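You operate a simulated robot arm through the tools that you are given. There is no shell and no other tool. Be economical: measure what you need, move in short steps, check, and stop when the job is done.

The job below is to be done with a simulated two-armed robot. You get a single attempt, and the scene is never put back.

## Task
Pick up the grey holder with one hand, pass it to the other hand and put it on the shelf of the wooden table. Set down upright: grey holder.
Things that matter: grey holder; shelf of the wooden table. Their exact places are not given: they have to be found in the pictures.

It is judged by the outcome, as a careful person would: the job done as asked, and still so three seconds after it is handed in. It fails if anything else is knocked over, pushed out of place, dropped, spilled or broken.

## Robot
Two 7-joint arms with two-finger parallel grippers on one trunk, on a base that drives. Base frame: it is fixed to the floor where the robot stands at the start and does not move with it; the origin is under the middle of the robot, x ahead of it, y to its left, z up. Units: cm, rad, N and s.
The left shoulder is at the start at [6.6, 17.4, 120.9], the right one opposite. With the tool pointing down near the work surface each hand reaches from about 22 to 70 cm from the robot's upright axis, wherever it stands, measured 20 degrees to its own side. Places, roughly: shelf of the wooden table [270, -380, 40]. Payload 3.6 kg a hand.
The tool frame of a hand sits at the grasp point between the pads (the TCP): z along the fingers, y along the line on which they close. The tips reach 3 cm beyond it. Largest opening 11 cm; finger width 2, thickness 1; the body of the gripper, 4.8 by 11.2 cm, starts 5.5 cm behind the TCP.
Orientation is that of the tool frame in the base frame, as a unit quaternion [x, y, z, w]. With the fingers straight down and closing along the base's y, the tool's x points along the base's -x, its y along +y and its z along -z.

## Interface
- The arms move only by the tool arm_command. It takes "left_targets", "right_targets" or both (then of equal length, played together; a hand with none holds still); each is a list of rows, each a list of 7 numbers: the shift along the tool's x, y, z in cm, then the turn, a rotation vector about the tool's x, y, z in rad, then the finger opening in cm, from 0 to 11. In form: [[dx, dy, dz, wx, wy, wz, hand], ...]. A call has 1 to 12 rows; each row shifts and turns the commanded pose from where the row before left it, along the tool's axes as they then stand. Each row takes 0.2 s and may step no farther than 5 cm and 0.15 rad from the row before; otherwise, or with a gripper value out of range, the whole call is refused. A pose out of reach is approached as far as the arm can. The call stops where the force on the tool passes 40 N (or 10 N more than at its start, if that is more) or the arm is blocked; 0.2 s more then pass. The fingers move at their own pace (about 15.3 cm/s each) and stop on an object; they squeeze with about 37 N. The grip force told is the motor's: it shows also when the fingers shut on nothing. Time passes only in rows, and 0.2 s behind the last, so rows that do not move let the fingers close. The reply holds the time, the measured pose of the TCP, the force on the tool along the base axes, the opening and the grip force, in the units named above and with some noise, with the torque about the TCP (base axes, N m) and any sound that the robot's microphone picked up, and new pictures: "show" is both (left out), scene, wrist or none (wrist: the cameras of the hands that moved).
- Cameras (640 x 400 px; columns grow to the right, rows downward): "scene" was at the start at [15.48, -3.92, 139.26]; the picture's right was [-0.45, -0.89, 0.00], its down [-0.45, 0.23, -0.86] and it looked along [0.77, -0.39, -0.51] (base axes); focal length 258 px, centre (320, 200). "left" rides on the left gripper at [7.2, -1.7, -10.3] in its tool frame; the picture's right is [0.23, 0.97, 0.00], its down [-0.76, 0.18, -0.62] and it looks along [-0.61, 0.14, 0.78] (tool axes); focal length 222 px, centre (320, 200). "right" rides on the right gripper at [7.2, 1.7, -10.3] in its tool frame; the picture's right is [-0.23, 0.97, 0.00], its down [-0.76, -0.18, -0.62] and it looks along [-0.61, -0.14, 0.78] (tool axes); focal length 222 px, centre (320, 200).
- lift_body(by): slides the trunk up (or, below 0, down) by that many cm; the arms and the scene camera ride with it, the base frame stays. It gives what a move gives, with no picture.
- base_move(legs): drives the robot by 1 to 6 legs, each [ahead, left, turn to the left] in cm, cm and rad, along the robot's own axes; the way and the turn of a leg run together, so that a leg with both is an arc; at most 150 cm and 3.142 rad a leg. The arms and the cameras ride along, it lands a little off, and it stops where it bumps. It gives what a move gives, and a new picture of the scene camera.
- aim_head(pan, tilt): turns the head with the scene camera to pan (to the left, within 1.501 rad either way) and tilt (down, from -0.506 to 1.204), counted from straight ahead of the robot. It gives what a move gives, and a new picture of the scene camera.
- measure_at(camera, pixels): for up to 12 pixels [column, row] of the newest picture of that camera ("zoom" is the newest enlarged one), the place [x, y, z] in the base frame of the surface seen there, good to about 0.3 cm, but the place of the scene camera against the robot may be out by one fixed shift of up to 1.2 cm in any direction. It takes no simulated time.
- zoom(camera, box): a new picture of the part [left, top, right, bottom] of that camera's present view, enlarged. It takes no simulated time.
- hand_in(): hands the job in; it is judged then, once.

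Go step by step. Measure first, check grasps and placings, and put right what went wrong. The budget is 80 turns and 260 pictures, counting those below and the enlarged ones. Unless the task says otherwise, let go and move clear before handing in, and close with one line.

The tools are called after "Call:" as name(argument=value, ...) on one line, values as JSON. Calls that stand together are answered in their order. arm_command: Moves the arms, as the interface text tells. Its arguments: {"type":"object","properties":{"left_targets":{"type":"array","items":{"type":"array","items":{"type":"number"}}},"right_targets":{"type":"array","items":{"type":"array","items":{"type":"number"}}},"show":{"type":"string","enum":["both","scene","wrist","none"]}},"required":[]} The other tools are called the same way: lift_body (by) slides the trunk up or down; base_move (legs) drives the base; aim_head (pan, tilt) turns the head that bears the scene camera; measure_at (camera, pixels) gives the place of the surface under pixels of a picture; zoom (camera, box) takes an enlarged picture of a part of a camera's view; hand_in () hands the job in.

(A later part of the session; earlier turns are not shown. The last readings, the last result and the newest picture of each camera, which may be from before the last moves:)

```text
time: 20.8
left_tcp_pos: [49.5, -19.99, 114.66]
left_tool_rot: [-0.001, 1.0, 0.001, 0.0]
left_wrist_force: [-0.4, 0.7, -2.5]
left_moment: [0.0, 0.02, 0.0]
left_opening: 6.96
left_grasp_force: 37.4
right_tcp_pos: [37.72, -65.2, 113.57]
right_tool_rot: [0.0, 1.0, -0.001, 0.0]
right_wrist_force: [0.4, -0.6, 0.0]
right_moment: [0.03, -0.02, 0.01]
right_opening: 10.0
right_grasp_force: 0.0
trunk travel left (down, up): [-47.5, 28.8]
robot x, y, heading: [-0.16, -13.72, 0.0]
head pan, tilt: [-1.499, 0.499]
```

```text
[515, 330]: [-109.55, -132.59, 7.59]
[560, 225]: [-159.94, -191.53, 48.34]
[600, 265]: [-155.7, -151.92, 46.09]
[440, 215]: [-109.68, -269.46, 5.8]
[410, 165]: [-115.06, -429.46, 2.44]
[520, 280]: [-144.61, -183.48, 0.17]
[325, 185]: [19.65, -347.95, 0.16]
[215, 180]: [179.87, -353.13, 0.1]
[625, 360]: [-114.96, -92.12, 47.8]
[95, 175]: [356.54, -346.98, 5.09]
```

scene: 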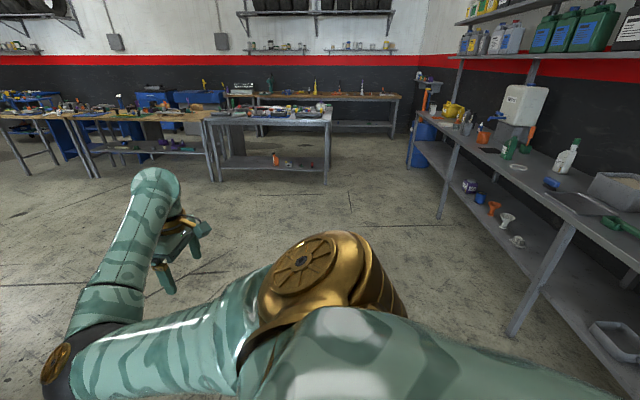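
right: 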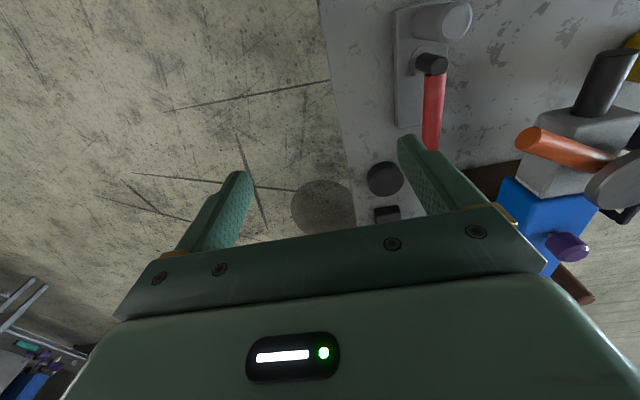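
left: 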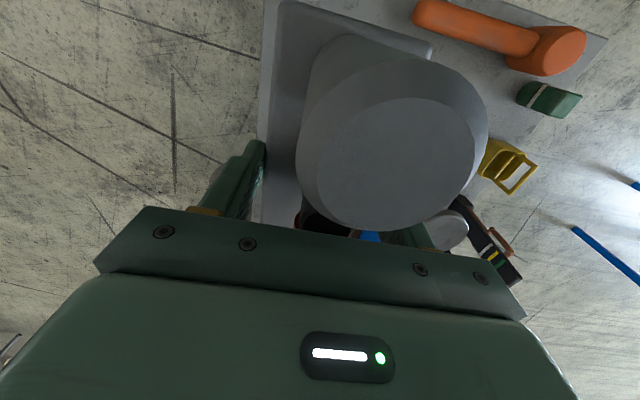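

Bench is at x≤−110, so there's room. I'll back up 30 cm, drive right 90 cm clear of the work table, and turn to face −y.

Call:
base_move(legs=[[-30, 0, 0], [0, -80, 0], [0, 0, -1.571]])

Call:
aim_head(pan=0, tilt=0.6)

```text
time: 30.4
left_tcp_pos: [-35.97, -142.57, 114.63]
left_tool_rot: [0.708, 0.706, 0.0, 0.0]
left_wrist_force: [-0.6, 0.4, -3.9]
left_moment: [-0.01, -0.04, -0.02]
left_opening: 6.92
left_grasp_force: 37.0
right_tcp_pos: [-81.29, -130.85, 113.47]
right_tool_rot: [0.707, 0.707, 0.0, 0.0]
right_wrist_force: [0.8, 0.2, -0.5]
right_moment: [-0.01, 0.0, -0.04]
right_opening: 10.0
right_grasp_force: 0.0
trunk travel left (down, up): [-47.5, 28.8]
robot x, y, heading: [-30.23, -93.34, -1.573]
head pan, tilt: [-1.499, 0.499]
```

scene: 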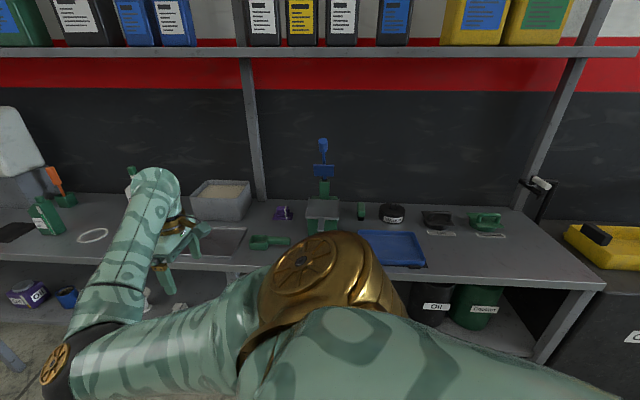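

```text
time: 32.0
left_tcp_pos: [-36.12, -142.69, 114.6]
left_tool_rot: [0.707, 0.707, 0.0, -0.001]
left_wrist_force: [-0.1, -0.3, -3.2]
left_moment: [0.01, -0.03, -0.02]
left_opening: 6.97
left_grasp_force: 37.0
right_tcp_pos: [-81.28, -130.84, 113.49]
right_tool_rot: [0.707, 0.707, 0.001, 0.001]
right_wrist_force: [0.5, -1.0, 0.1]
right_moment: [0.02, -0.02, -0.02]
right_opening: 9.99
right_grasp_force: 0.1
trunk travel left (down, up): [-47.5, 28.8]
robot x, y, heading: [-30.25, -93.25, -1.577]
head pan, tilt: [0.0, 0.6]
```

scene: 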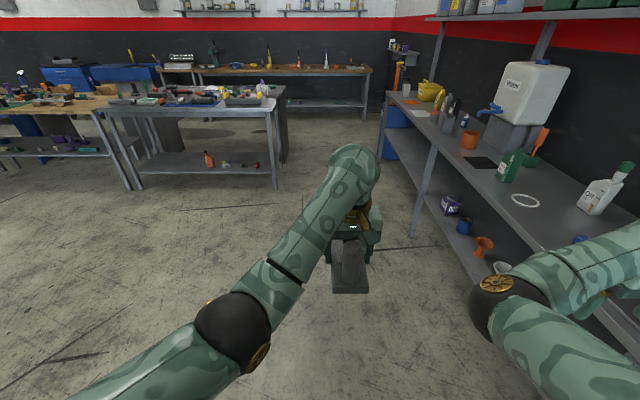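

The holder (post end towards the robot) is steady in the left hand. I'll drive toward open floor in front of the wooden table before doing the handover there.

Call:
base_move(legs=[[110, 0, 0], [0, 150, 0], [0, 140, 0]])

```text
time: 51.2
left_tcp_pos: [247.67, -259.35, 114.77]
left_tool_rot: [0.722, 0.692, -0.001, 0.001]
left_wrist_force: [-0.1, 0.7, -2.9]
left_moment: [0.03, 0.0, 0.02]
left_opening: 6.93
left_grasp_force: 37.1
right_tcp_pos: [202.83, -245.55, 113.57]
right_tool_rot: [0.723, 0.691, 0.001, 0.0]
right_wrist_force: [-0.3, 0.4, 0.2]
right_moment: [0.0, 0.03, 0.02]
right_opening: 10.01
right_grasp_force: 0.1
trunk travel left (down, up): [-47.5, 28.8]
robot x, y, heading: [255.26, -210.42, -1.612]
head pan, tilt: [0.0, 0.6]
```

scene: 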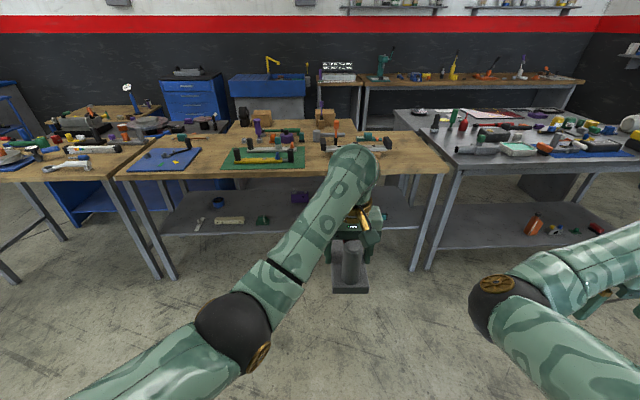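

I'm in front of the wooden table. Let me map the shelf and its items.

Call:
zoom(camera="scene", box=[120, 140, 460, 290])

Call:
measure_at(camera="scene", pixels=[[120, 176], [280, 175], [440, 172], [175, 235], [240, 233], [270, 232], [262, 220], [300, 197], [232, 221], [285, 215], [388, 216], [410, 228]])

```text
1.88 times, centred on (290, 215) of scene
```

zoom: 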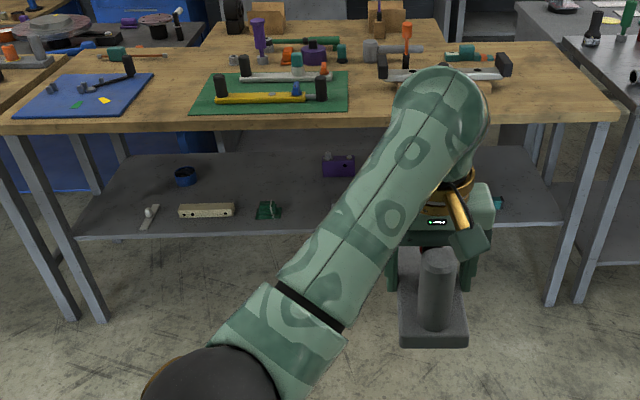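

```text
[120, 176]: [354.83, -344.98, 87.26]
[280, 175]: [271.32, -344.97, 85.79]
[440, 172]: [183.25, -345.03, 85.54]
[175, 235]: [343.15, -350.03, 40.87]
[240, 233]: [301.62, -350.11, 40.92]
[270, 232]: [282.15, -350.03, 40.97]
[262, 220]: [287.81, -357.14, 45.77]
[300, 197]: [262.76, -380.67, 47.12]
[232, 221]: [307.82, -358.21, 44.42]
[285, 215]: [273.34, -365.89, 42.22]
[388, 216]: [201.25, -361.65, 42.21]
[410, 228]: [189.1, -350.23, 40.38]
```

Shelf front edge is y=−350, top z≈42.2. Now prepare the handover: left yaws the holder 60° so its post end faces right, and right hand yaws and pitches to point at it.

Call:
arm_command(left_targets=[[0, 0, 2, 0, 0, -0.15, 4], [0, 0, 2, 0, 0, -0.15, 4], [0, 0, 2, 0, 0, -0.15, 4], [0, 0, 2, 0, 0, -0.15, 4], [0, 0, 2, 0, 0, -0.15, 4], [0, 0, 2, 0, 0, -0.15, 4], [0, 0, 2, 0, 0, -0.15, 4]], right_targets=[[0, 0, 1, 0, 0, -0.15, 10], [0, 0, 1, 0, 0, -0.15, 10], [0, 0, 1, 0, 0, -0.15, 10], [0, 0, 1, 0, 0, -0.15, 10], [0, 0, 1, 0, 0, -0.15, 10], [0, 0, 1, 0, 0, -0.15, 10], [0, 0, 1, 0, 0, -0.15, 10]])

```text
time: 52.8
left_tcp_pos: [247.61, -259.48, 100.62]
left_tool_rot: [0.278, 0.961, -0.001, -0.001]
left_wrist_force: [-0.4, -0.5, -3.5]
left_moment: [0.01, 0.0, -0.04]
left_opening: 6.96
left_grasp_force: 36.8
right_tcp_pos: [202.94, -245.72, 106.55]
right_tool_rot: [0.278, 0.961, 0.0, 0.0]
right_wrist_force: [0.9, -0.5, -0.3]
right_moment: [0.0, -0.02, 0.01]
right_opening: 10.01
right_grasp_force: 0.0
trunk travel left (down, up): [-47.5, 28.8]
robot x, y, heading: [255.66, -210.57, -1.613]
head pan, tilt: [0.0, 0.6]
```

scene: 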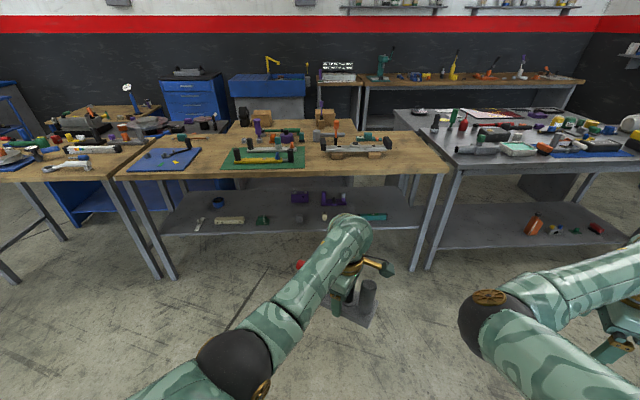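
right: 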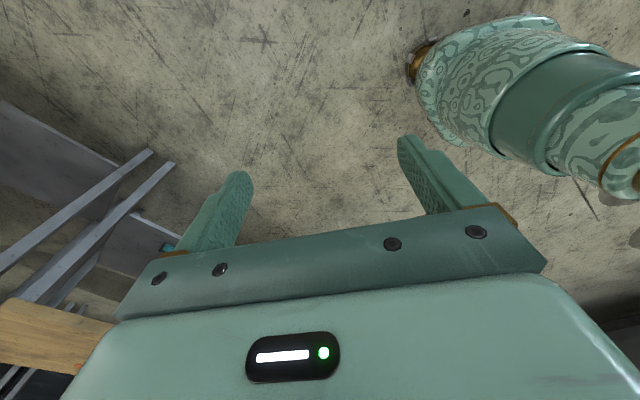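
left: 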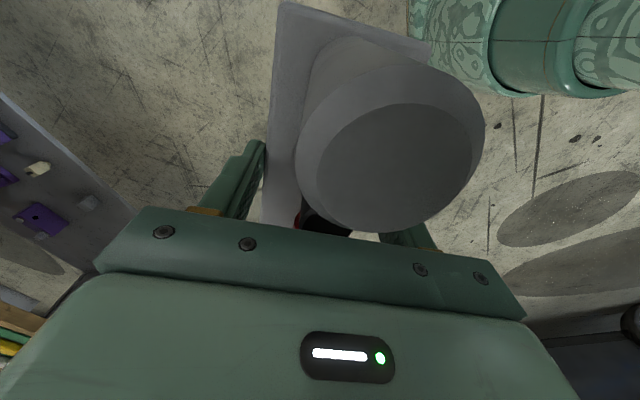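

Both yawed fine. Now pitch the right hand up by 50° in place.

Call:
arm_command(right_targets=[[0, 0, 0, 0, -0.145, 0, 10], [0, 0, 0, 0, -0.145, 0, 10], [0, 0, 0, 0, -0.145, 0, 10], [0, 0, 0, 0, -0.145, 0, 10], [0, 0, 0, 0, -0.145, 0, 10], [0, 0, 0, 0, -0.145, 0, 10]])

Call:
zoom(camera="scene", box=[160, 170, 440, 280])

```text
time: 54.2
left_tcp_pos: [247.59, -259.41, 100.72]
left_tool_rot: [0.278, 0.96, 0.0, 0.001]
left_wrist_force: [0.5, 0.2, -3.0]
left_moment: [0.0, 0.01, 0.01]
left_opening: 6.93
left_grasp_force: 37.4
right_tcp_pos: [202.81, -245.43, 106.59]
right_tool_rot: [0.252, 0.87, -0.118, 0.407]
right_wrist_force: [-1.1, 0.1, 0.2]
right_moment: [-0.01, -0.03, 0.0]
right_opening: 10.03
right_grasp_force: 0.1
trunk travel left (down, up): [-47.5, 28.8]
robot x, y, heading: [255.68, -210.25, -1.619]
head pan, tilt: [0.0, 0.6]
```

scene: 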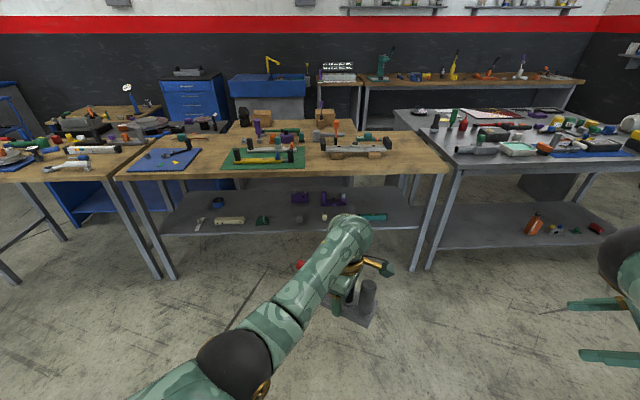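
right: 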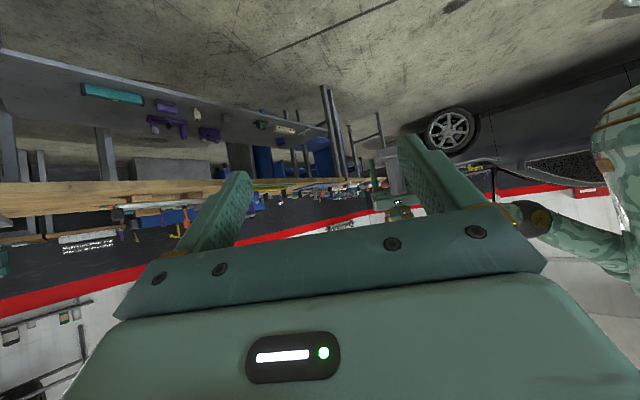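

```text
2.29 times, centred on (300, 225) of scene
```

zoom: 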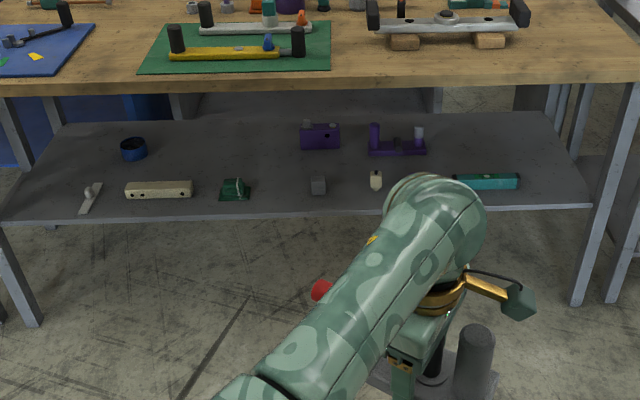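

The right hand is pitched and ready. I'll measure the shelf items to choose a gap, and the holder's post end for the handover.

Call:
measure_at(camera="zoom", pixels=[[248, 193], [309, 186], [326, 186], [371, 182], [381, 182], [455, 182], [518, 182], [415, 165], [302, 145], [425, 150], [372, 150], [280, 207]])

Call:
measure_at(camera="scene", pixels=[[368, 285], [365, 300], [358, 322], [375, 318], [340, 312], [618, 305], [618, 355], [575, 305], [588, 355]])

Call:
zoom(camera="scene", box=[270, 200, 430, 340])

```text
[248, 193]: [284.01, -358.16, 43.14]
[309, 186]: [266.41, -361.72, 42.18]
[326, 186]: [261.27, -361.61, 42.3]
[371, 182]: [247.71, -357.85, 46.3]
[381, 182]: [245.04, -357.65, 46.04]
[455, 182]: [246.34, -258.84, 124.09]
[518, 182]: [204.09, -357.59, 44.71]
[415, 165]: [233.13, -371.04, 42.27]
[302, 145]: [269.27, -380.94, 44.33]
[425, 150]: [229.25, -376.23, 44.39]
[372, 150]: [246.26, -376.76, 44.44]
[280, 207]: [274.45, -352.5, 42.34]
```

```text
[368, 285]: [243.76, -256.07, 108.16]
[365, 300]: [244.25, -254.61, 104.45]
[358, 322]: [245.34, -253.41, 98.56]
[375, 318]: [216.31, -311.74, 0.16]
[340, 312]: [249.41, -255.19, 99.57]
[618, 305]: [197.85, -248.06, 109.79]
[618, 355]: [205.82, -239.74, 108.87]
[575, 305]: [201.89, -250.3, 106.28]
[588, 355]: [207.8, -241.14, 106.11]
```

```text
2.86 times, centred on (350, 270) of scene
```

zoom: 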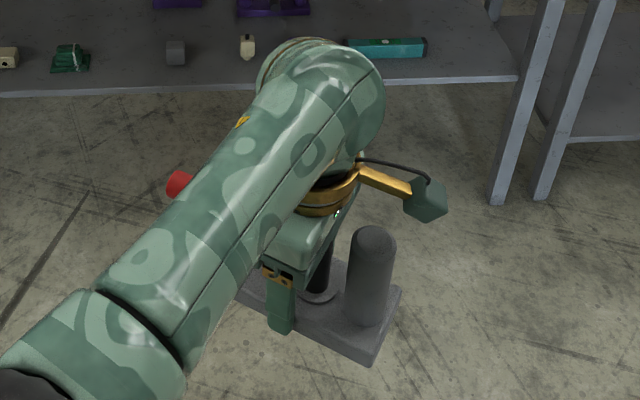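

The post end faces direction (−.85,.53) and the right tool points exactly opposite. I'll move the right hand to ~17 cm before the plate end, aligned in height and sideways.

Call:
arm_command(right_targets=[[-1.257, 1.729, 3.043, 0, 0, 0, 10], [-1.257, 1.729, 3.043, 0, 0, 0, 10], [-1.257, 1.729, 3.043, 0, 0, 0, 10], [-1.257, 1.729, 3.043, 0, 0, 0, 10], [-1.257, 1.729, 3.043, 0, 0, 0, 10], [-1.257, 1.729, 3.043, 0, 0, 0, 10], [-1.257, 1.729, 3.043, 0, 0, 0, 10]])

```text
time: 55.8
left_tcp_pos: [247.68, -259.46, 100.48]
left_tool_rot: [0.279, 0.96, 0.0, 0.0]
left_wrist_force: [-0.3, 0.1, -3.4]
left_moment: [-0.02, 0.01, -0.02]
left_opening: 6.95
left_grasp_force: 37.1
right_tcp_pos: [228.03, -247.29, 99.56]
right_tool_rot: [0.253, 0.871, -0.118, 0.404]
right_wrist_force: [0.6, 0.0, 0.6]
right_moment: [0.0, -0.01, -0.04]
right_opening: 10.01
right_grasp_force: 0.1
trunk travel left (down, up): [-47.5, 28.8]
robot x, y, heading: [255.64, -210.24, -1.618]
head pan, tilt: [0.0, 0.6]
```

scene: 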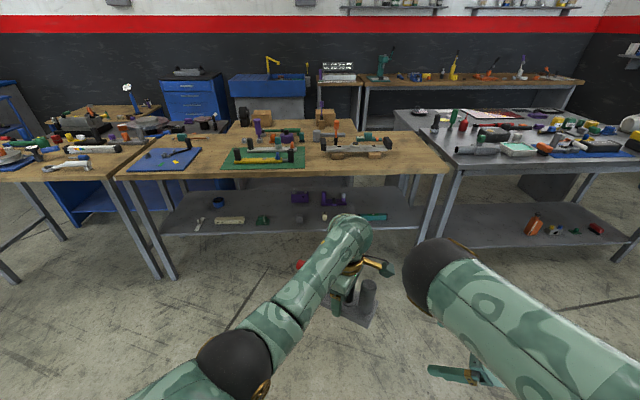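
right: 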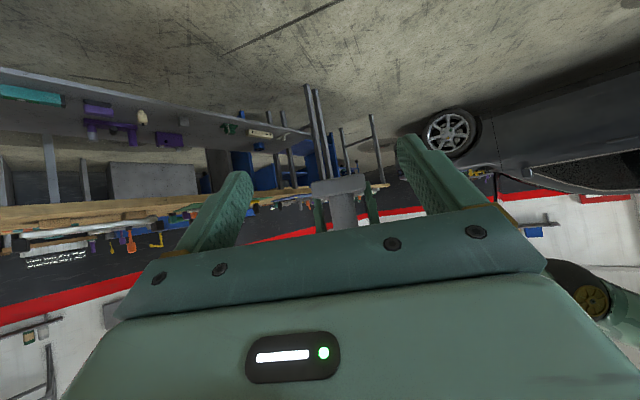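

The plate end shows centred between the right fingers (340,185, view inverted). I'll check the right elbow's place against the left hand before advancing.

Call:
measure_at(camera="scene", pixels=[[410, 265], [415, 300], [440, 250], [460, 310], [500, 340], [425, 245], [445, 370], [385, 268], [378, 262], [405, 280]])

Call:
zoom(camera="scene", box=[280, 200, 520, 400])

Call:
zoom(camera="right", box=[240, 120, 440, 250])

```text
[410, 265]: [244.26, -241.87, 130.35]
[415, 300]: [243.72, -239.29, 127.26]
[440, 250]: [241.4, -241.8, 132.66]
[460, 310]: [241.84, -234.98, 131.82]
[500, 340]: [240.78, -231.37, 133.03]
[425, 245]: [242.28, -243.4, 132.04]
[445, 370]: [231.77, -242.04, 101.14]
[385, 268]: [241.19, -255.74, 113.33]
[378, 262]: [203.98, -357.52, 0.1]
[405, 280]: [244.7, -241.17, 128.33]
```

```text
2.00 times, centred on (400, 300) of scene
```

zoom: 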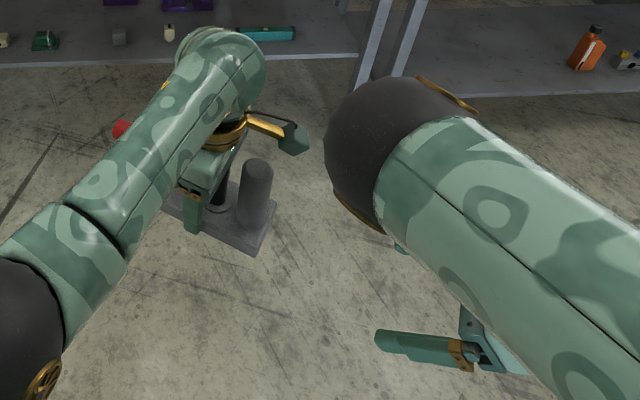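

```text
3.08 times, centred on (340, 185) of right
```

zoom: 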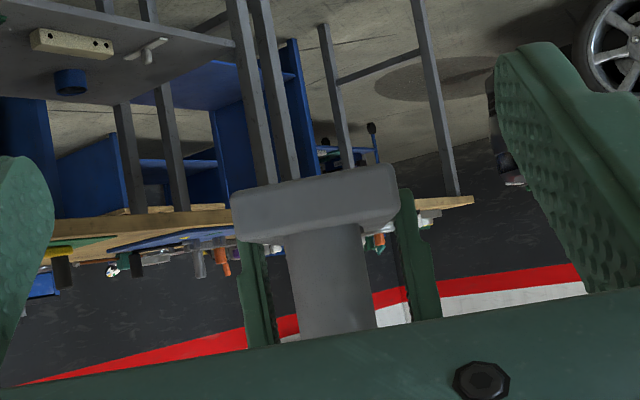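

The plate end is seen end-on, level, between the fingers. The right elbow is near the left forearm, so I'll shift both hands 10 cm forward together to open that gap.

Call:
arm_command(left_targets=[[-1.65, -2.9, 0, 0, 0, 0, 4], [-1.65, -2.9, 0, 0, 0, 0, 4], [-1.65, -2.9, 0, 0, 0, 0, 4]], right_targets=[[-1.06, -2.9, 1.27, 0, 0, 0, 10], [-1.06, -2.9, 1.27, 0, 0, 0, 10], [-1.06, -2.9, 1.27, 0, 0, 0, 10]])

Call:
measure_at(camera="scene", pixels=[[410, 265], [415, 300], [440, 250], [425, 245], [300, 270], [280, 300], [330, 240], [250, 330]])

```text
time: 56.6
left_tcp_pos: [247.66, -262.82, 100.58]
left_tool_rot: [0.279, 0.96, 0.001, -0.001]
left_wrist_force: [0.5, 0.3, -3.4]
left_moment: [0.01, -0.01, -0.01]
left_opening: 6.96
left_grasp_force: 36.9
left hand out of reach, approached as far as the arm can: row 2, 3
right_tcp_pos: [227.35, -257.28, 99.51]
right_tool_rot: [0.254, 0.871, -0.117, 0.405]
right_wrist_force: [-0.8, -0.1, -0.4]
right_moment: [0.0, 0.02, 0.02]
right_opening: 10.0
right_grasp_force: 0.0
trunk travel left (down, up): [-47.5, 28.8]
robot x, y, heading: [255.39, -210.14, -1.618]
head pan, tilt: [0.0, 0.6]
```

scene: 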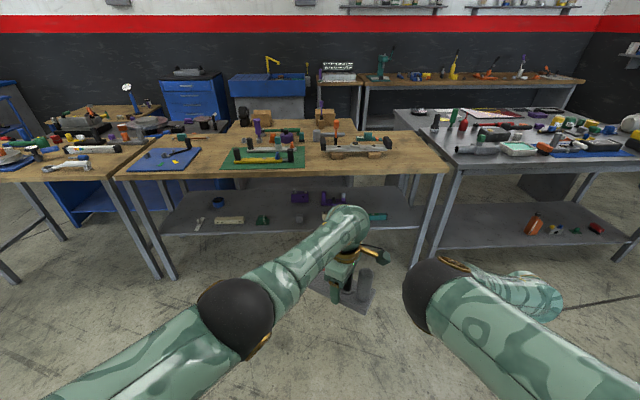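
right: 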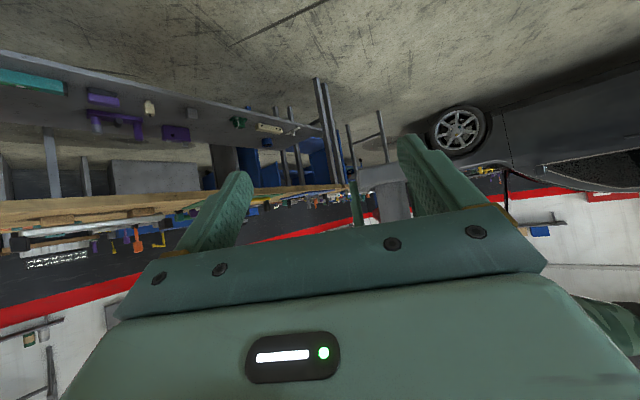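
left: 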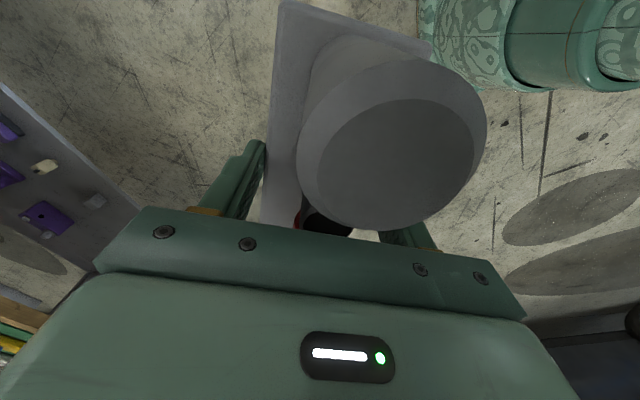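

```text
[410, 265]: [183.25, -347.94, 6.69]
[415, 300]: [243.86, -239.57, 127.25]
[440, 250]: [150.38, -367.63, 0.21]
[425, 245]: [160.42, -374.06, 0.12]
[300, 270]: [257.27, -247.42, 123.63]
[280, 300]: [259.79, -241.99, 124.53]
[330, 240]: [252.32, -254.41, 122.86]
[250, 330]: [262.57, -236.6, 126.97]
```

The left arm reached its forward limit, but a bit more space exists. I'll realign the right hand sideways by 6 cm and advance 4, watching the elbow.

Call:
arm_command(right_targets=[[-0.85, 2.05, 1.02, 0, 0, 0, 10], [-0.85, 2.05, 1.02, 0, 0, 0, 10], [-0.85, 2.05, 1.02, 0, 0, 0, 10]])

Call:
zoom(camera="scene", box=[240, 180, 560, 400])

Call:
zoom(camera="right", box=[220, 100, 460, 250])

Call:
measure_at(camera="scene", pixels=[[410, 285], [415, 300], [440, 280], [405, 310], [415, 330], [300, 270], [280, 300]])

```text
time: 57.4
left_tcp_pos: [247.63, -262.72, 100.63]
left_tool_rot: [0.278, 0.96, -0.001, 0.0]
left_wrist_force: [0.4, -0.1, -3.1]
left_moment: [-0.01, -0.01, 0.01]
left_opening: 6.94
left_grasp_force: 37.0
right_tcp_pos: [234.21, -254.01, 99.67]
right_tool_rot: [0.253, 0.871, -0.118, 0.405]
right_wrist_force: [0.3, -0.4, -0.1]
right_moment: [0.01, -0.01, -0.02]
right_opening: 10.0
right_grasp_force: 0.0
trunk travel left (down, up): [-47.5, 28.8]
robot x, y, heading: [255.65, -210.35, -1.616]
head pan, tilt: [0.0, 0.6]
```

scene: 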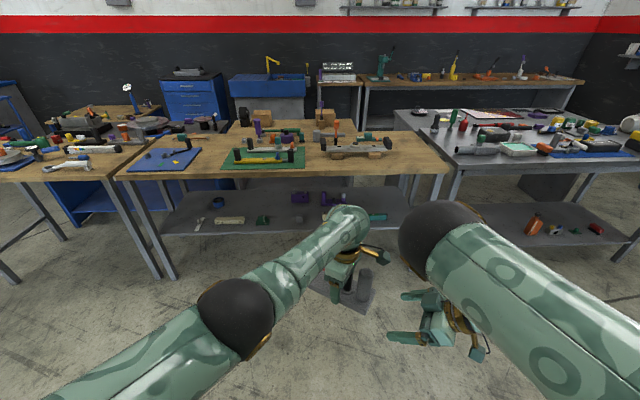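
right: 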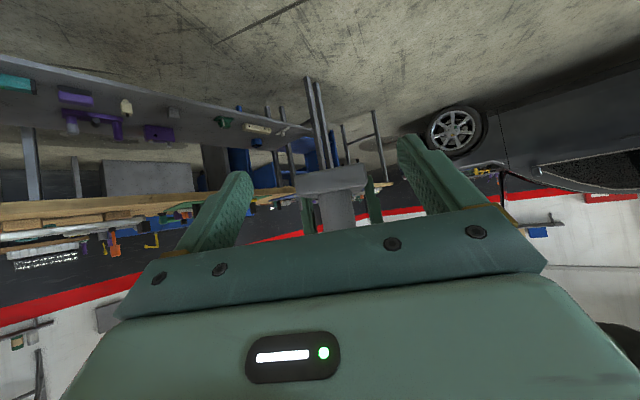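

```text
1.82 times, centred on (400, 290) of scene
```

zoom: 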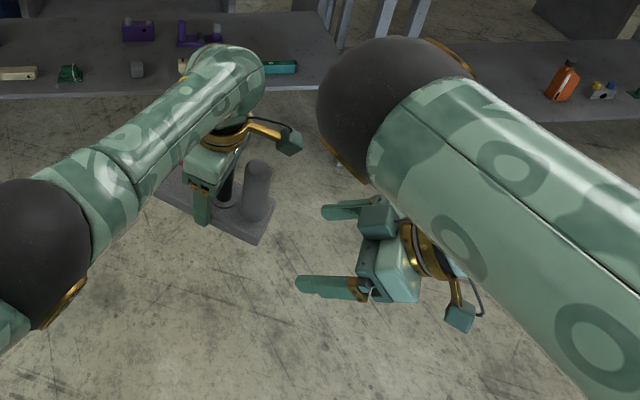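

```text
2.67 times, centred on (340, 175) of right
```

zoom: 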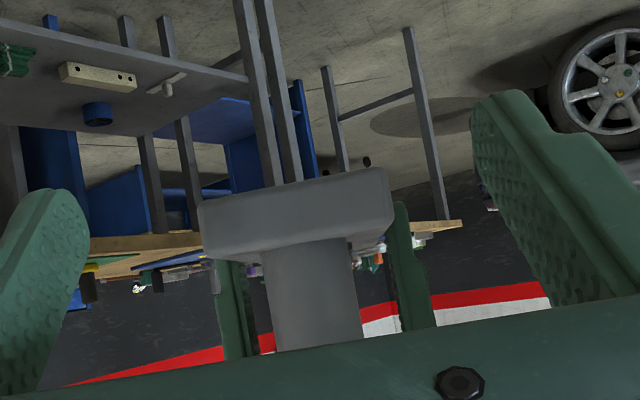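

```text
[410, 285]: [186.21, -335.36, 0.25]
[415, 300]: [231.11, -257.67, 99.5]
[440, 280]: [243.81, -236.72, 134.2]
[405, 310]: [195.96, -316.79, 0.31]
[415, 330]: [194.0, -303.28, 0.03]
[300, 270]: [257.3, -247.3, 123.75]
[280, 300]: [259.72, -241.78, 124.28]
```

Alignment looks good (plate centred, elbow clear and rising). Advancing 6 of the remaining 9.9 cm.

Call:
arm_command(right_targets=[[-1.28, 0, 1.535, 0, 0, 0, 10], [-1.28, -0.1, 1.535, 0, 0, 0, 10], [-1.28, -0.1, 1.535, 0, 0, 0, 10]])

Call:
zoom(camera="scene", box=[240, 180, 560, 400])

Call:
zoom(camera="right", box=[180, 80, 480, 260])

```text
time: 58.2
left_tcp_pos: [247.58, -262.73, 100.46]
left_tool_rot: [0.279, 0.96, 0.0, 0.0]
left_wrist_force: [-0.5, -0.2, -3.0]
left_moment: [0.0, 0.0, 0.01]
left_opening: 6.93
left_grasp_force: 37.1
right_tcp_pos: [238.63, -257.83, 99.3]
right_tool_rot: [0.253, 0.871, -0.117, 0.405]
right_wrist_force: [-0.2, -0.3, -0.8]
right_moment: [-0.01, 0.0, 0.02]
right_opening: 9.99
right_grasp_force: 0.2
right hand out of reach, approached as far as the arm can: row 3
trunk travel left (down, up): [-47.5, 28.8]
robot x, y, heading: [255.73, -210.34, -1.613]
head pan, tilt: [0.0, 0.6]
```

scene: 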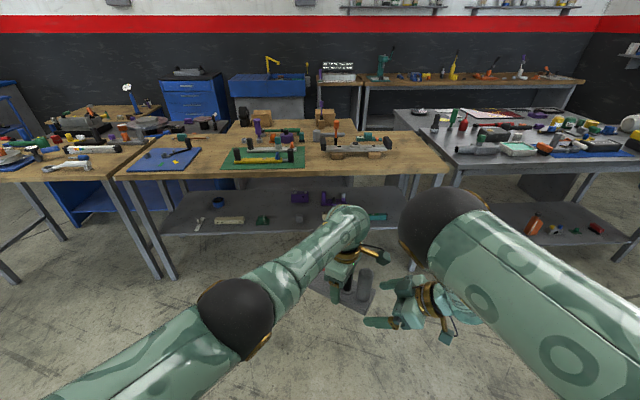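
right: 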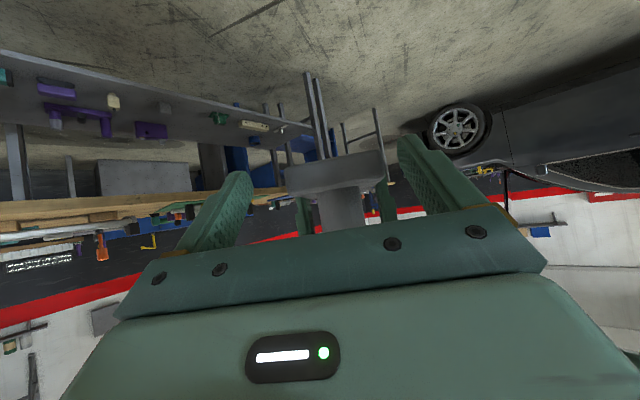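

```text
1.82 times, centred on (400, 290) of scene
```

zoom: 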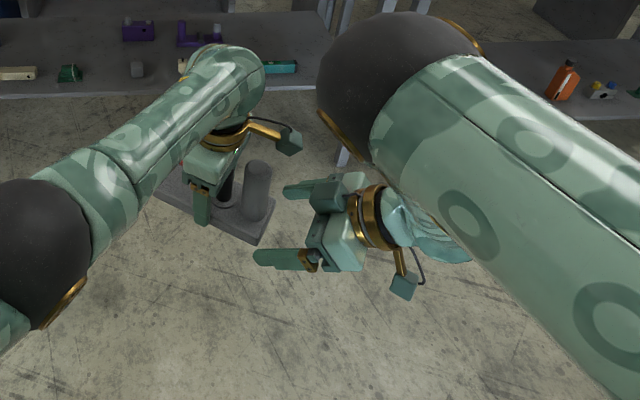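

```text
2.13 times, centred on (330, 170) of right
```

zoom: 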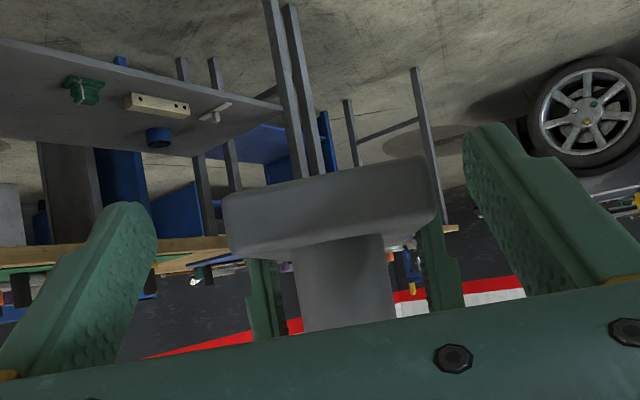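

The right arm is at its limit 4 cm short, so I'll bring the holder to it: the left hand moves along its own +x by 4.1 cm, with −0.6 cm sideways and 0.3 down.

Call:
arm_command(left_targets=[[1.4, -0.3, 0.3, 0, 0, 0, 4], [1.4, -0.34, 0, 0, 0, 0, 4], [1.3, 0, 0, 0, 0, 0, 4]])

Call:
zoom(camera="scene", box=[280, 200, 480, 360])

Call:
zoom(camera="right", box=[180, 80, 480, 260])

```text
time: 59.0
left_tcp_pos: [244.57, -260.66, 100.52]
left_tool_rot: [0.279, 0.96, 0.001, 0.0]
left_wrist_force: [0.0, -0.6, -2.8]
left_moment: [0.03, -0.02, -0.02]
left_opening: 6.93
left_grasp_force: 37.1
left hand out of reach, approached as far as the arm can: row 1, 2
right_tcp_pos: [238.54, -257.73, 99.3]
right_tool_rot: [0.253, 0.87, -0.118, 0.406]
right_wrist_force: [-0.6, -0.4, 0.9]
right_moment: [-0.01, 0.01, 0.01]
right_opening: 10.0
right_grasp_force: 0.1
trunk travel left (down, up): [-47.5, 28.8]
robot x, y, heading: [255.49, -210.56, -1.616]
head pan, tilt: [0.0, 0.6]
```

scene: 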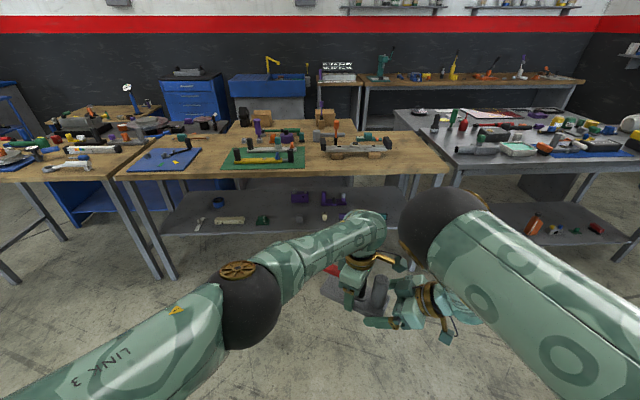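
left: 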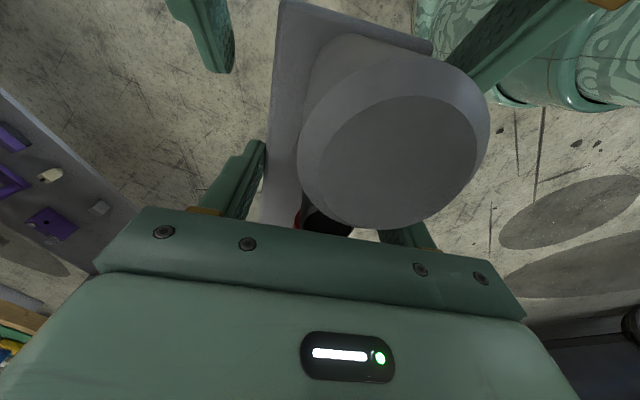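

```text
2.50 times, centred on (380, 280) of scene
```

zoom: 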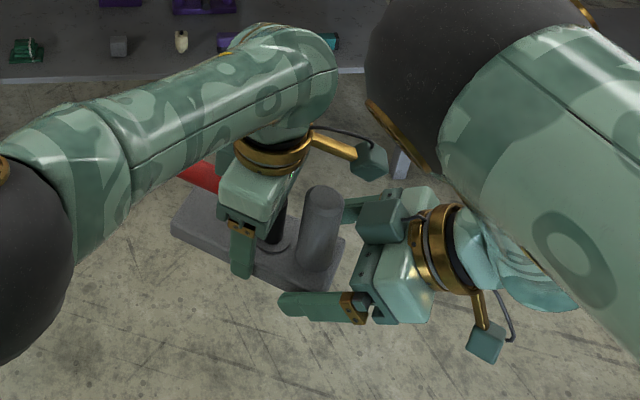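

```text
2.13 times, centred on (330, 170) of right
```

zoom: 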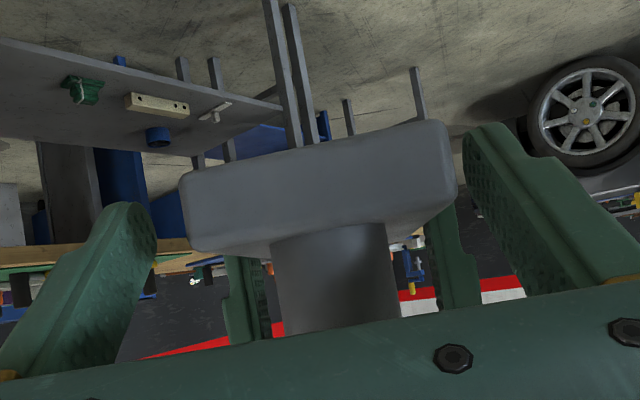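

The plate end is now inside the right fingers. A small right-hand centring move (+0.75 cm sideways, +0.2 up) next.

Call:
arm_command(right_targets=[[-0.1, 0.4, -0.05, 0, 0, 0, 10], [-0.1, 0.35, -0.05, 0, 0, 0, 10]], show="wrist")

Call:
zoom(camera="left", box=[140, 0, 600, 240])

```text
time: 59.6
left_tcp_pos: [244.64, -260.62, 100.56]
left_tool_rot: [0.279, 0.96, 0.0, 0.001]
left_wrist_force: [-0.6, 0.5, -2.8]
left_moment: [0.0, 0.03, 0.02]
left_opening: 6.95
left_grasp_force: 37.4
right_tcp_pos: [238.45, -257.29, 99.23]
right_tool_rot: [0.253, 0.87, -0.117, 0.406]
right_wrist_force: [-0.1, -0.3, 0.7]
right_moment: [0.0, -0.03, -0.02]
right_opening: 10.02
right_grasp_force: 0.0
right hand out of reach, approached as far as the arm can: row 1, 2
trunk travel left (down, up): [-47.5, 28.8]
robot x, y, heading: [255.7, -210.41, -1.62]
head pan, tilt: [0.0, 0.6]
```

right: 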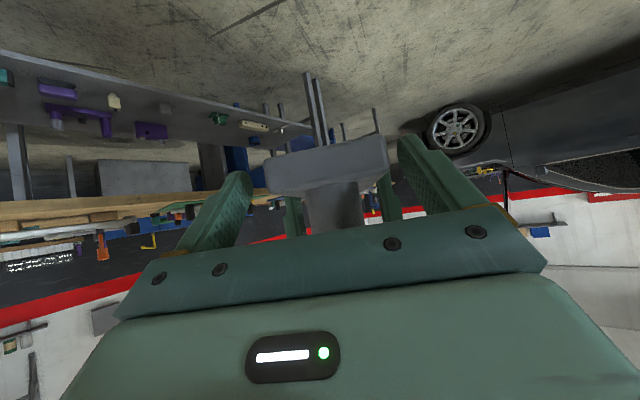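

```text
1.39 times, centred on (370, 120) of left
```

zoom: 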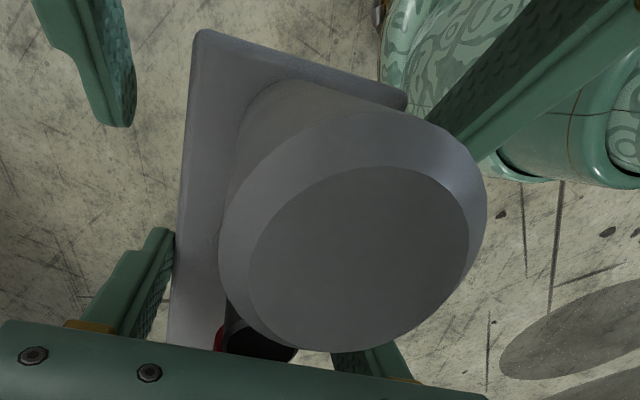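

Left margin −0.5 cm remains and overlap is ~2.7 cm; I'll nudge the left hand +0.8 along and −0.45 sideways.

Call:
arm_command(left_targets=[[0.4, -0.2, 0, 0, 0, 0, 4], [0.4, -0.25, 0, 0, 0, 0, 4]], show="wrist")

Call:
zoom(camera="right", box=[180, 80, 480, 260])

```text
time: 60.2
left_tcp_pos: [244.04, -260.34, 100.74]
left_tool_rot: [0.279, 0.96, 0.0, 0.0]
left_wrist_force: [-0.1, 0.2, -3.5]
left_moment: [0.02, 0.01, -0.02]
left_opening: 6.93
left_grasp_force: 37.5
left hand out of reach, approached as far as the arm can: row 1, 2
right_tcp_pos: [238.41, -257.34, 99.1]
right_tool_rot: [0.253, 0.871, -0.117, 0.405]
right_wrist_force: [0.2, -0.8, 0.2]
right_moment: [-0.02, 0.0, -0.03]
right_opening: 10.0
right_grasp_force: 0.1
trunk travel left (down, up): [-47.5, 28.8]
robot x, y, heading: [255.29, -210.23, -1.616]
head pan, tilt: [0.0, 0.6]
```

left: 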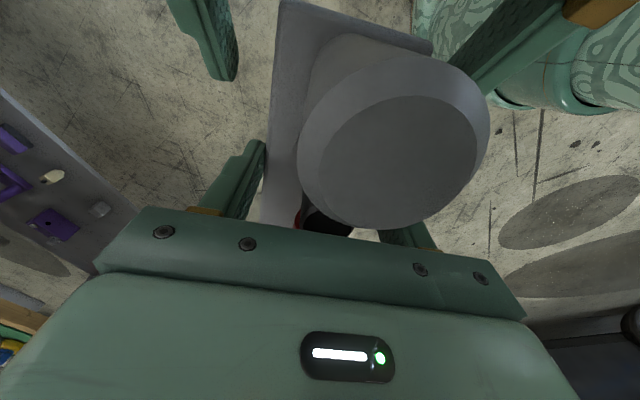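

```text
2.13 times, centred on (330, 170) of right
```

zoom: 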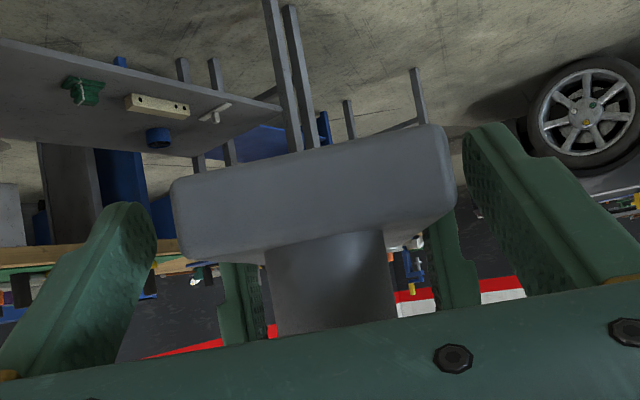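

Right tips sit slightly low relative to the plate bottom; I'll lower the left hand ~0.8 cm with a little sideways centring.

Call:
arm_command(left_targets=[[0, -0.2, 0.5, 0, 0, 0, 4], [0, -0.2, 0.5, 0, 0, 0, 4]], show="wrist")

Call:
zoom(camera="right", box=[180, 80, 480, 260])

```text
time: 60.8
left_tcp_pos: [244.21, -260.18, 99.97]
left_tool_rot: [0.279, 0.96, -0.001, 0.001]
left_wrist_force: [-0.4, 0.2, -3.6]
left_moment: [0.01, -0.01, -0.01]
left_opening: 6.92
left_grasp_force: 37.5
left hand out of reach, approached as far as the arm can: row 1
right_tcp_pos: [238.32, -257.26, 99.29]
right_tool_rot: [0.253, 0.871, -0.117, 0.405]
right_wrist_force: [0.3, 0.7, -0.7]
right_moment: [0.0, 0.01, 0.02]
right_opening: 10.0
right_grasp_force: 0.0
trunk travel left (down, up): [-47.5, 28.8]
robot x, y, heading: [255.25, -210.27, -1.617]
head pan, tilt: [0.0, 0.6]
```

left: 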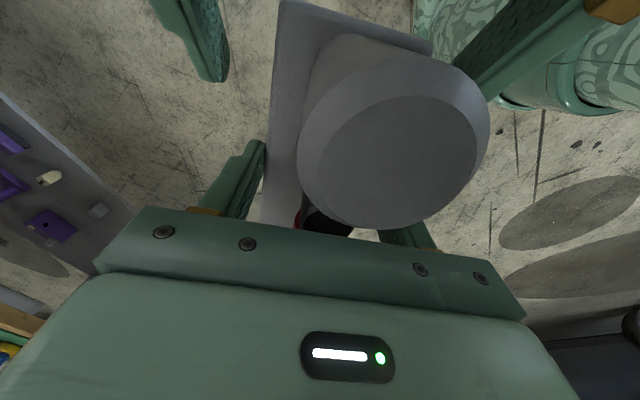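

```text
2.13 times, centred on (330, 170) of right
```

zoom: 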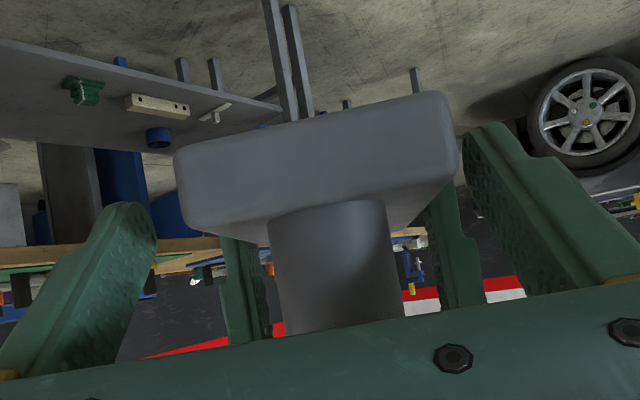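

Height is good now (h≈3.1). One more centring try: left −0.65 cm sideways.

Call:
arm_command(left_targets=[[0, -0.35, 0, 0, 0, 0, 4], [0, -0.3, 0, 0, 0, 0, 4]], show="none")

```text
time: 61.4
left_tcp_pos: [244.25, -260.11, 100.01]
left_tool_rot: [0.279, 0.96, 0.0, 0.0]
left_wrist_force: [0.0, 0.4, -3.3]
left_moment: [-0.01, 0.0, -0.02]
left_opening: 6.96
left_grasp_force: 36.5
left hand out of reach, approached as far as the arm can: row 1, 2
right_tcp_pos: [238.28, -257.31, 99.28]
right_tool_rot: [0.253, 0.871, -0.117, 0.406]
right_wrist_force: [-0.4, 0.3, 0.0]
right_moment: [0.02, -0.02, 0.03]
right_opening: 10.01
right_grasp_force: 0.1
trunk travel left (down, up): [-47.5, 28.8]
robot x, y, heading: [255.51, -210.41, -1.619]
head pan, tilt: [0.0, 0.6]
```

Both are at an upper reach limit; I'll lower both hands 4 cm together to regain freedom, then centre.

Call:
arm_command(left_targets=[[0, 0, 1.3, 0, 0, 0, 4], [0, 0, 1.3, 0, 0, 0, 4], [0, 0, 1.4, 0, 0, 0, 4], [0, 0, 0, 0, 0, 0, 4]], right_targets=[[1.0, 0, 0.83, 0, 0, 0, 10], [1.0, 0, 0.83, 0, 0, 0, 10], [1.07, 0, 0.9, 0, 0, 0, 10], [0, 0, 0, 0, 0, 0, 10]], show="none")

Call:
arm_command(left_targets=[[0, -0.35, 0, 0, 0, 0, 4], [0, -0.3, 0, 0, 0, 0, 4]], show="both")

```text
time: 62.4
left_tcp_pos: [244.98, -259.31, 96.41]
left_tool_rot: [0.279, 0.96, -0.001, -0.001]
left_wrist_force: [-4.4, -6.8, -4.6]
left_moment: [-0.18, 0.04, 0.49]
left_opening: 6.95
left_grasp_force: 36.7
left hand out of reach, approached as far as the arm can: row 1, 2, 3
right_tcp_pos: [238.4, -257.29, 95.54]
right_tool_rot: [0.253, 0.87, -0.117, 0.406]
right_wrist_force: [3.4, 6.0, 1.7]
right_moment: [0.09, -0.14, -0.03]
right_opening: 10.35
right_grasp_force: 3.9
trunk travel left (down, up): [-47.5, 28.8]
robot x, y, heading: [255.58, -210.34, -1.615]
head pan, tilt: [0.0, 0.6]
```

```text
time: 63.0
left_tcp_pos: [244.94, -259.56, 96.59]
left_tool_rot: [0.279, 0.96, 0.0, 0.0]
left_wrist_force: [-6.6, -4.3, -5.7]
left_moment: [-0.2, 0.03, 0.53]
left_opening: 6.94
left_grasp_force: 36.8
left hand out of reach, approached as far as the arm can: row 1
right_tcp_pos: [238.49, -257.22, 95.44]
right_tool_rot: [0.254, 0.87, -0.118, 0.405]
right_wrist_force: [6.1, 5.1, 2.4]
right_moment: [0.11, -0.13, -0.13]
right_opening: 10.34
right_grasp_force: 3.7
trunk travel left (down, up): [-47.5, 28.8]
robot x, y, heading: [255.52, -210.38, -1.615]
head pan, tilt: [0.0, 0.6]
```

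scene: 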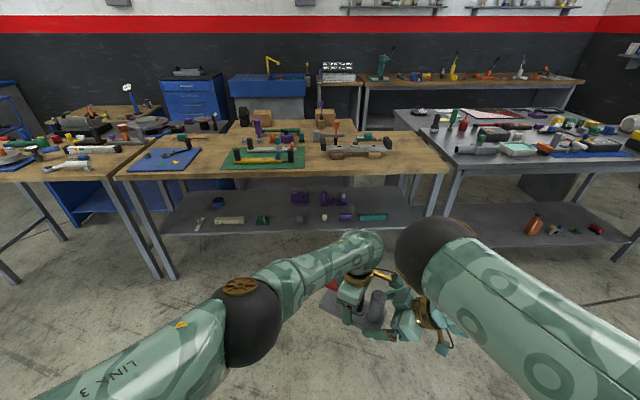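
left: 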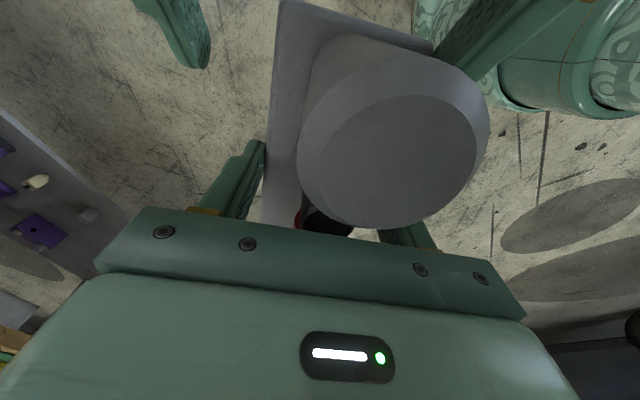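

The left hand drifted along its limit and the plate now touches one right finger (forces ~7 N). I'll shift the right hand +1.4 cm sideways to centre.

Call:
arm_command(right_targets=[[0, 0.7, 0, 0, 0, 0, 10.6], [0, 0.7, 0, 0, 0, 0, 10.6]], show="none")

```text
time: 63.6
left_tcp_pos: [245.07, -259.51, 96.55]
left_tool_rot: [0.279, 0.96, 0.001, -0.001]
left_wrist_force: [0.2, 0.5, -4.0]
left_moment: [0.02, -0.01, 0.02]
left_opening: 6.94
left_grasp_force: 36.1
right_tcp_pos: [239.06, -256.05, 95.26]
right_tool_rot: [0.253, 0.871, -0.117, 0.405]
right_wrist_force: [-0.6, -0.5, 0.8]
right_moment: [0.02, -0.01, -0.01]
right_opening: 10.6
right_grasp_force: 0.1
trunk travel left (down, up): [-47.5, 28.8]
robot x, y, heading: [255.34, -210.4, -1.614]
head pan, tilt: [0.0, 0.6]
```

Contact is gone and right motion is free here. A final trim: +0.3 sideways, 0.5 forward, 0.4 up.

Call:
arm_command(right_targets=[[-0.32, 0.15, 0.07, 0, 0, 0, 10.4], [-0.31, 0.15, 0.07, 0, 0, 0, 10.2]], show="wrist")

Call:
zoom(camera="right", box=[180, 80, 480, 260])

```text
time: 64.2
left_tcp_pos: [244.93, -259.51, 96.69]
left_tool_rot: [0.279, 0.96, 0.0, -0.001]
left_wrist_force: [-0.6, 0.3, -4.3]
left_moment: [0.0, 0.0, -0.02]
left_opening: 6.95
left_grasp_force: 37.0
right_tcp_pos: [239.24, -256.29, 95.46]
right_tool_rot: [0.252, 0.871, -0.117, 0.405]
right_wrist_force: [-0.3, -0.3, -0.3]
right_moment: [0.02, -0.01, -0.02]
right_opening: 10.19
right_grasp_force: 0.0
right hand out of reach, approached as far as the arm can: row 2
trunk travel left (down, up): [-47.5, 28.8]
robot x, y, heading: [255.54, -210.16, -1.617]
head pan, tilt: [0.0, 0.6]
```

right: 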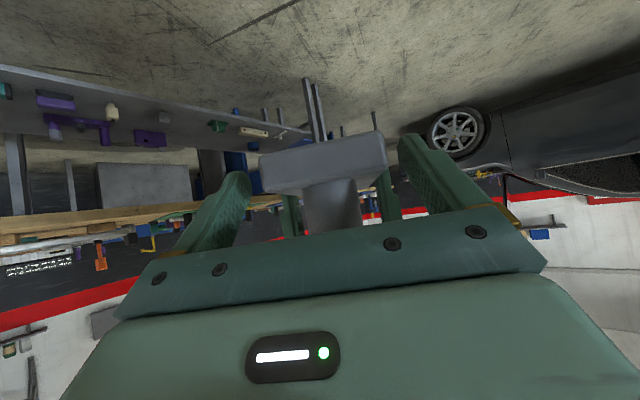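

```text
2.13 times, centred on (330, 170) of right
```

zoom: 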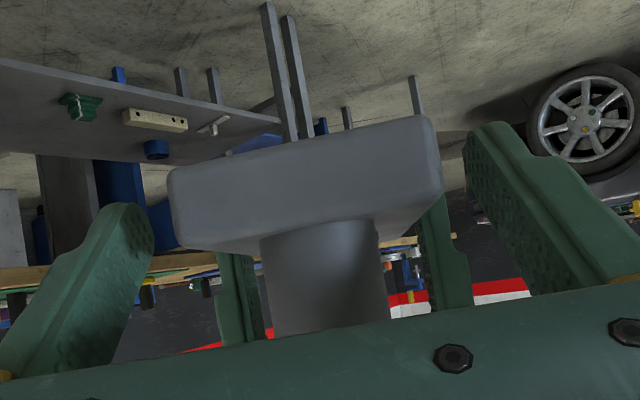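

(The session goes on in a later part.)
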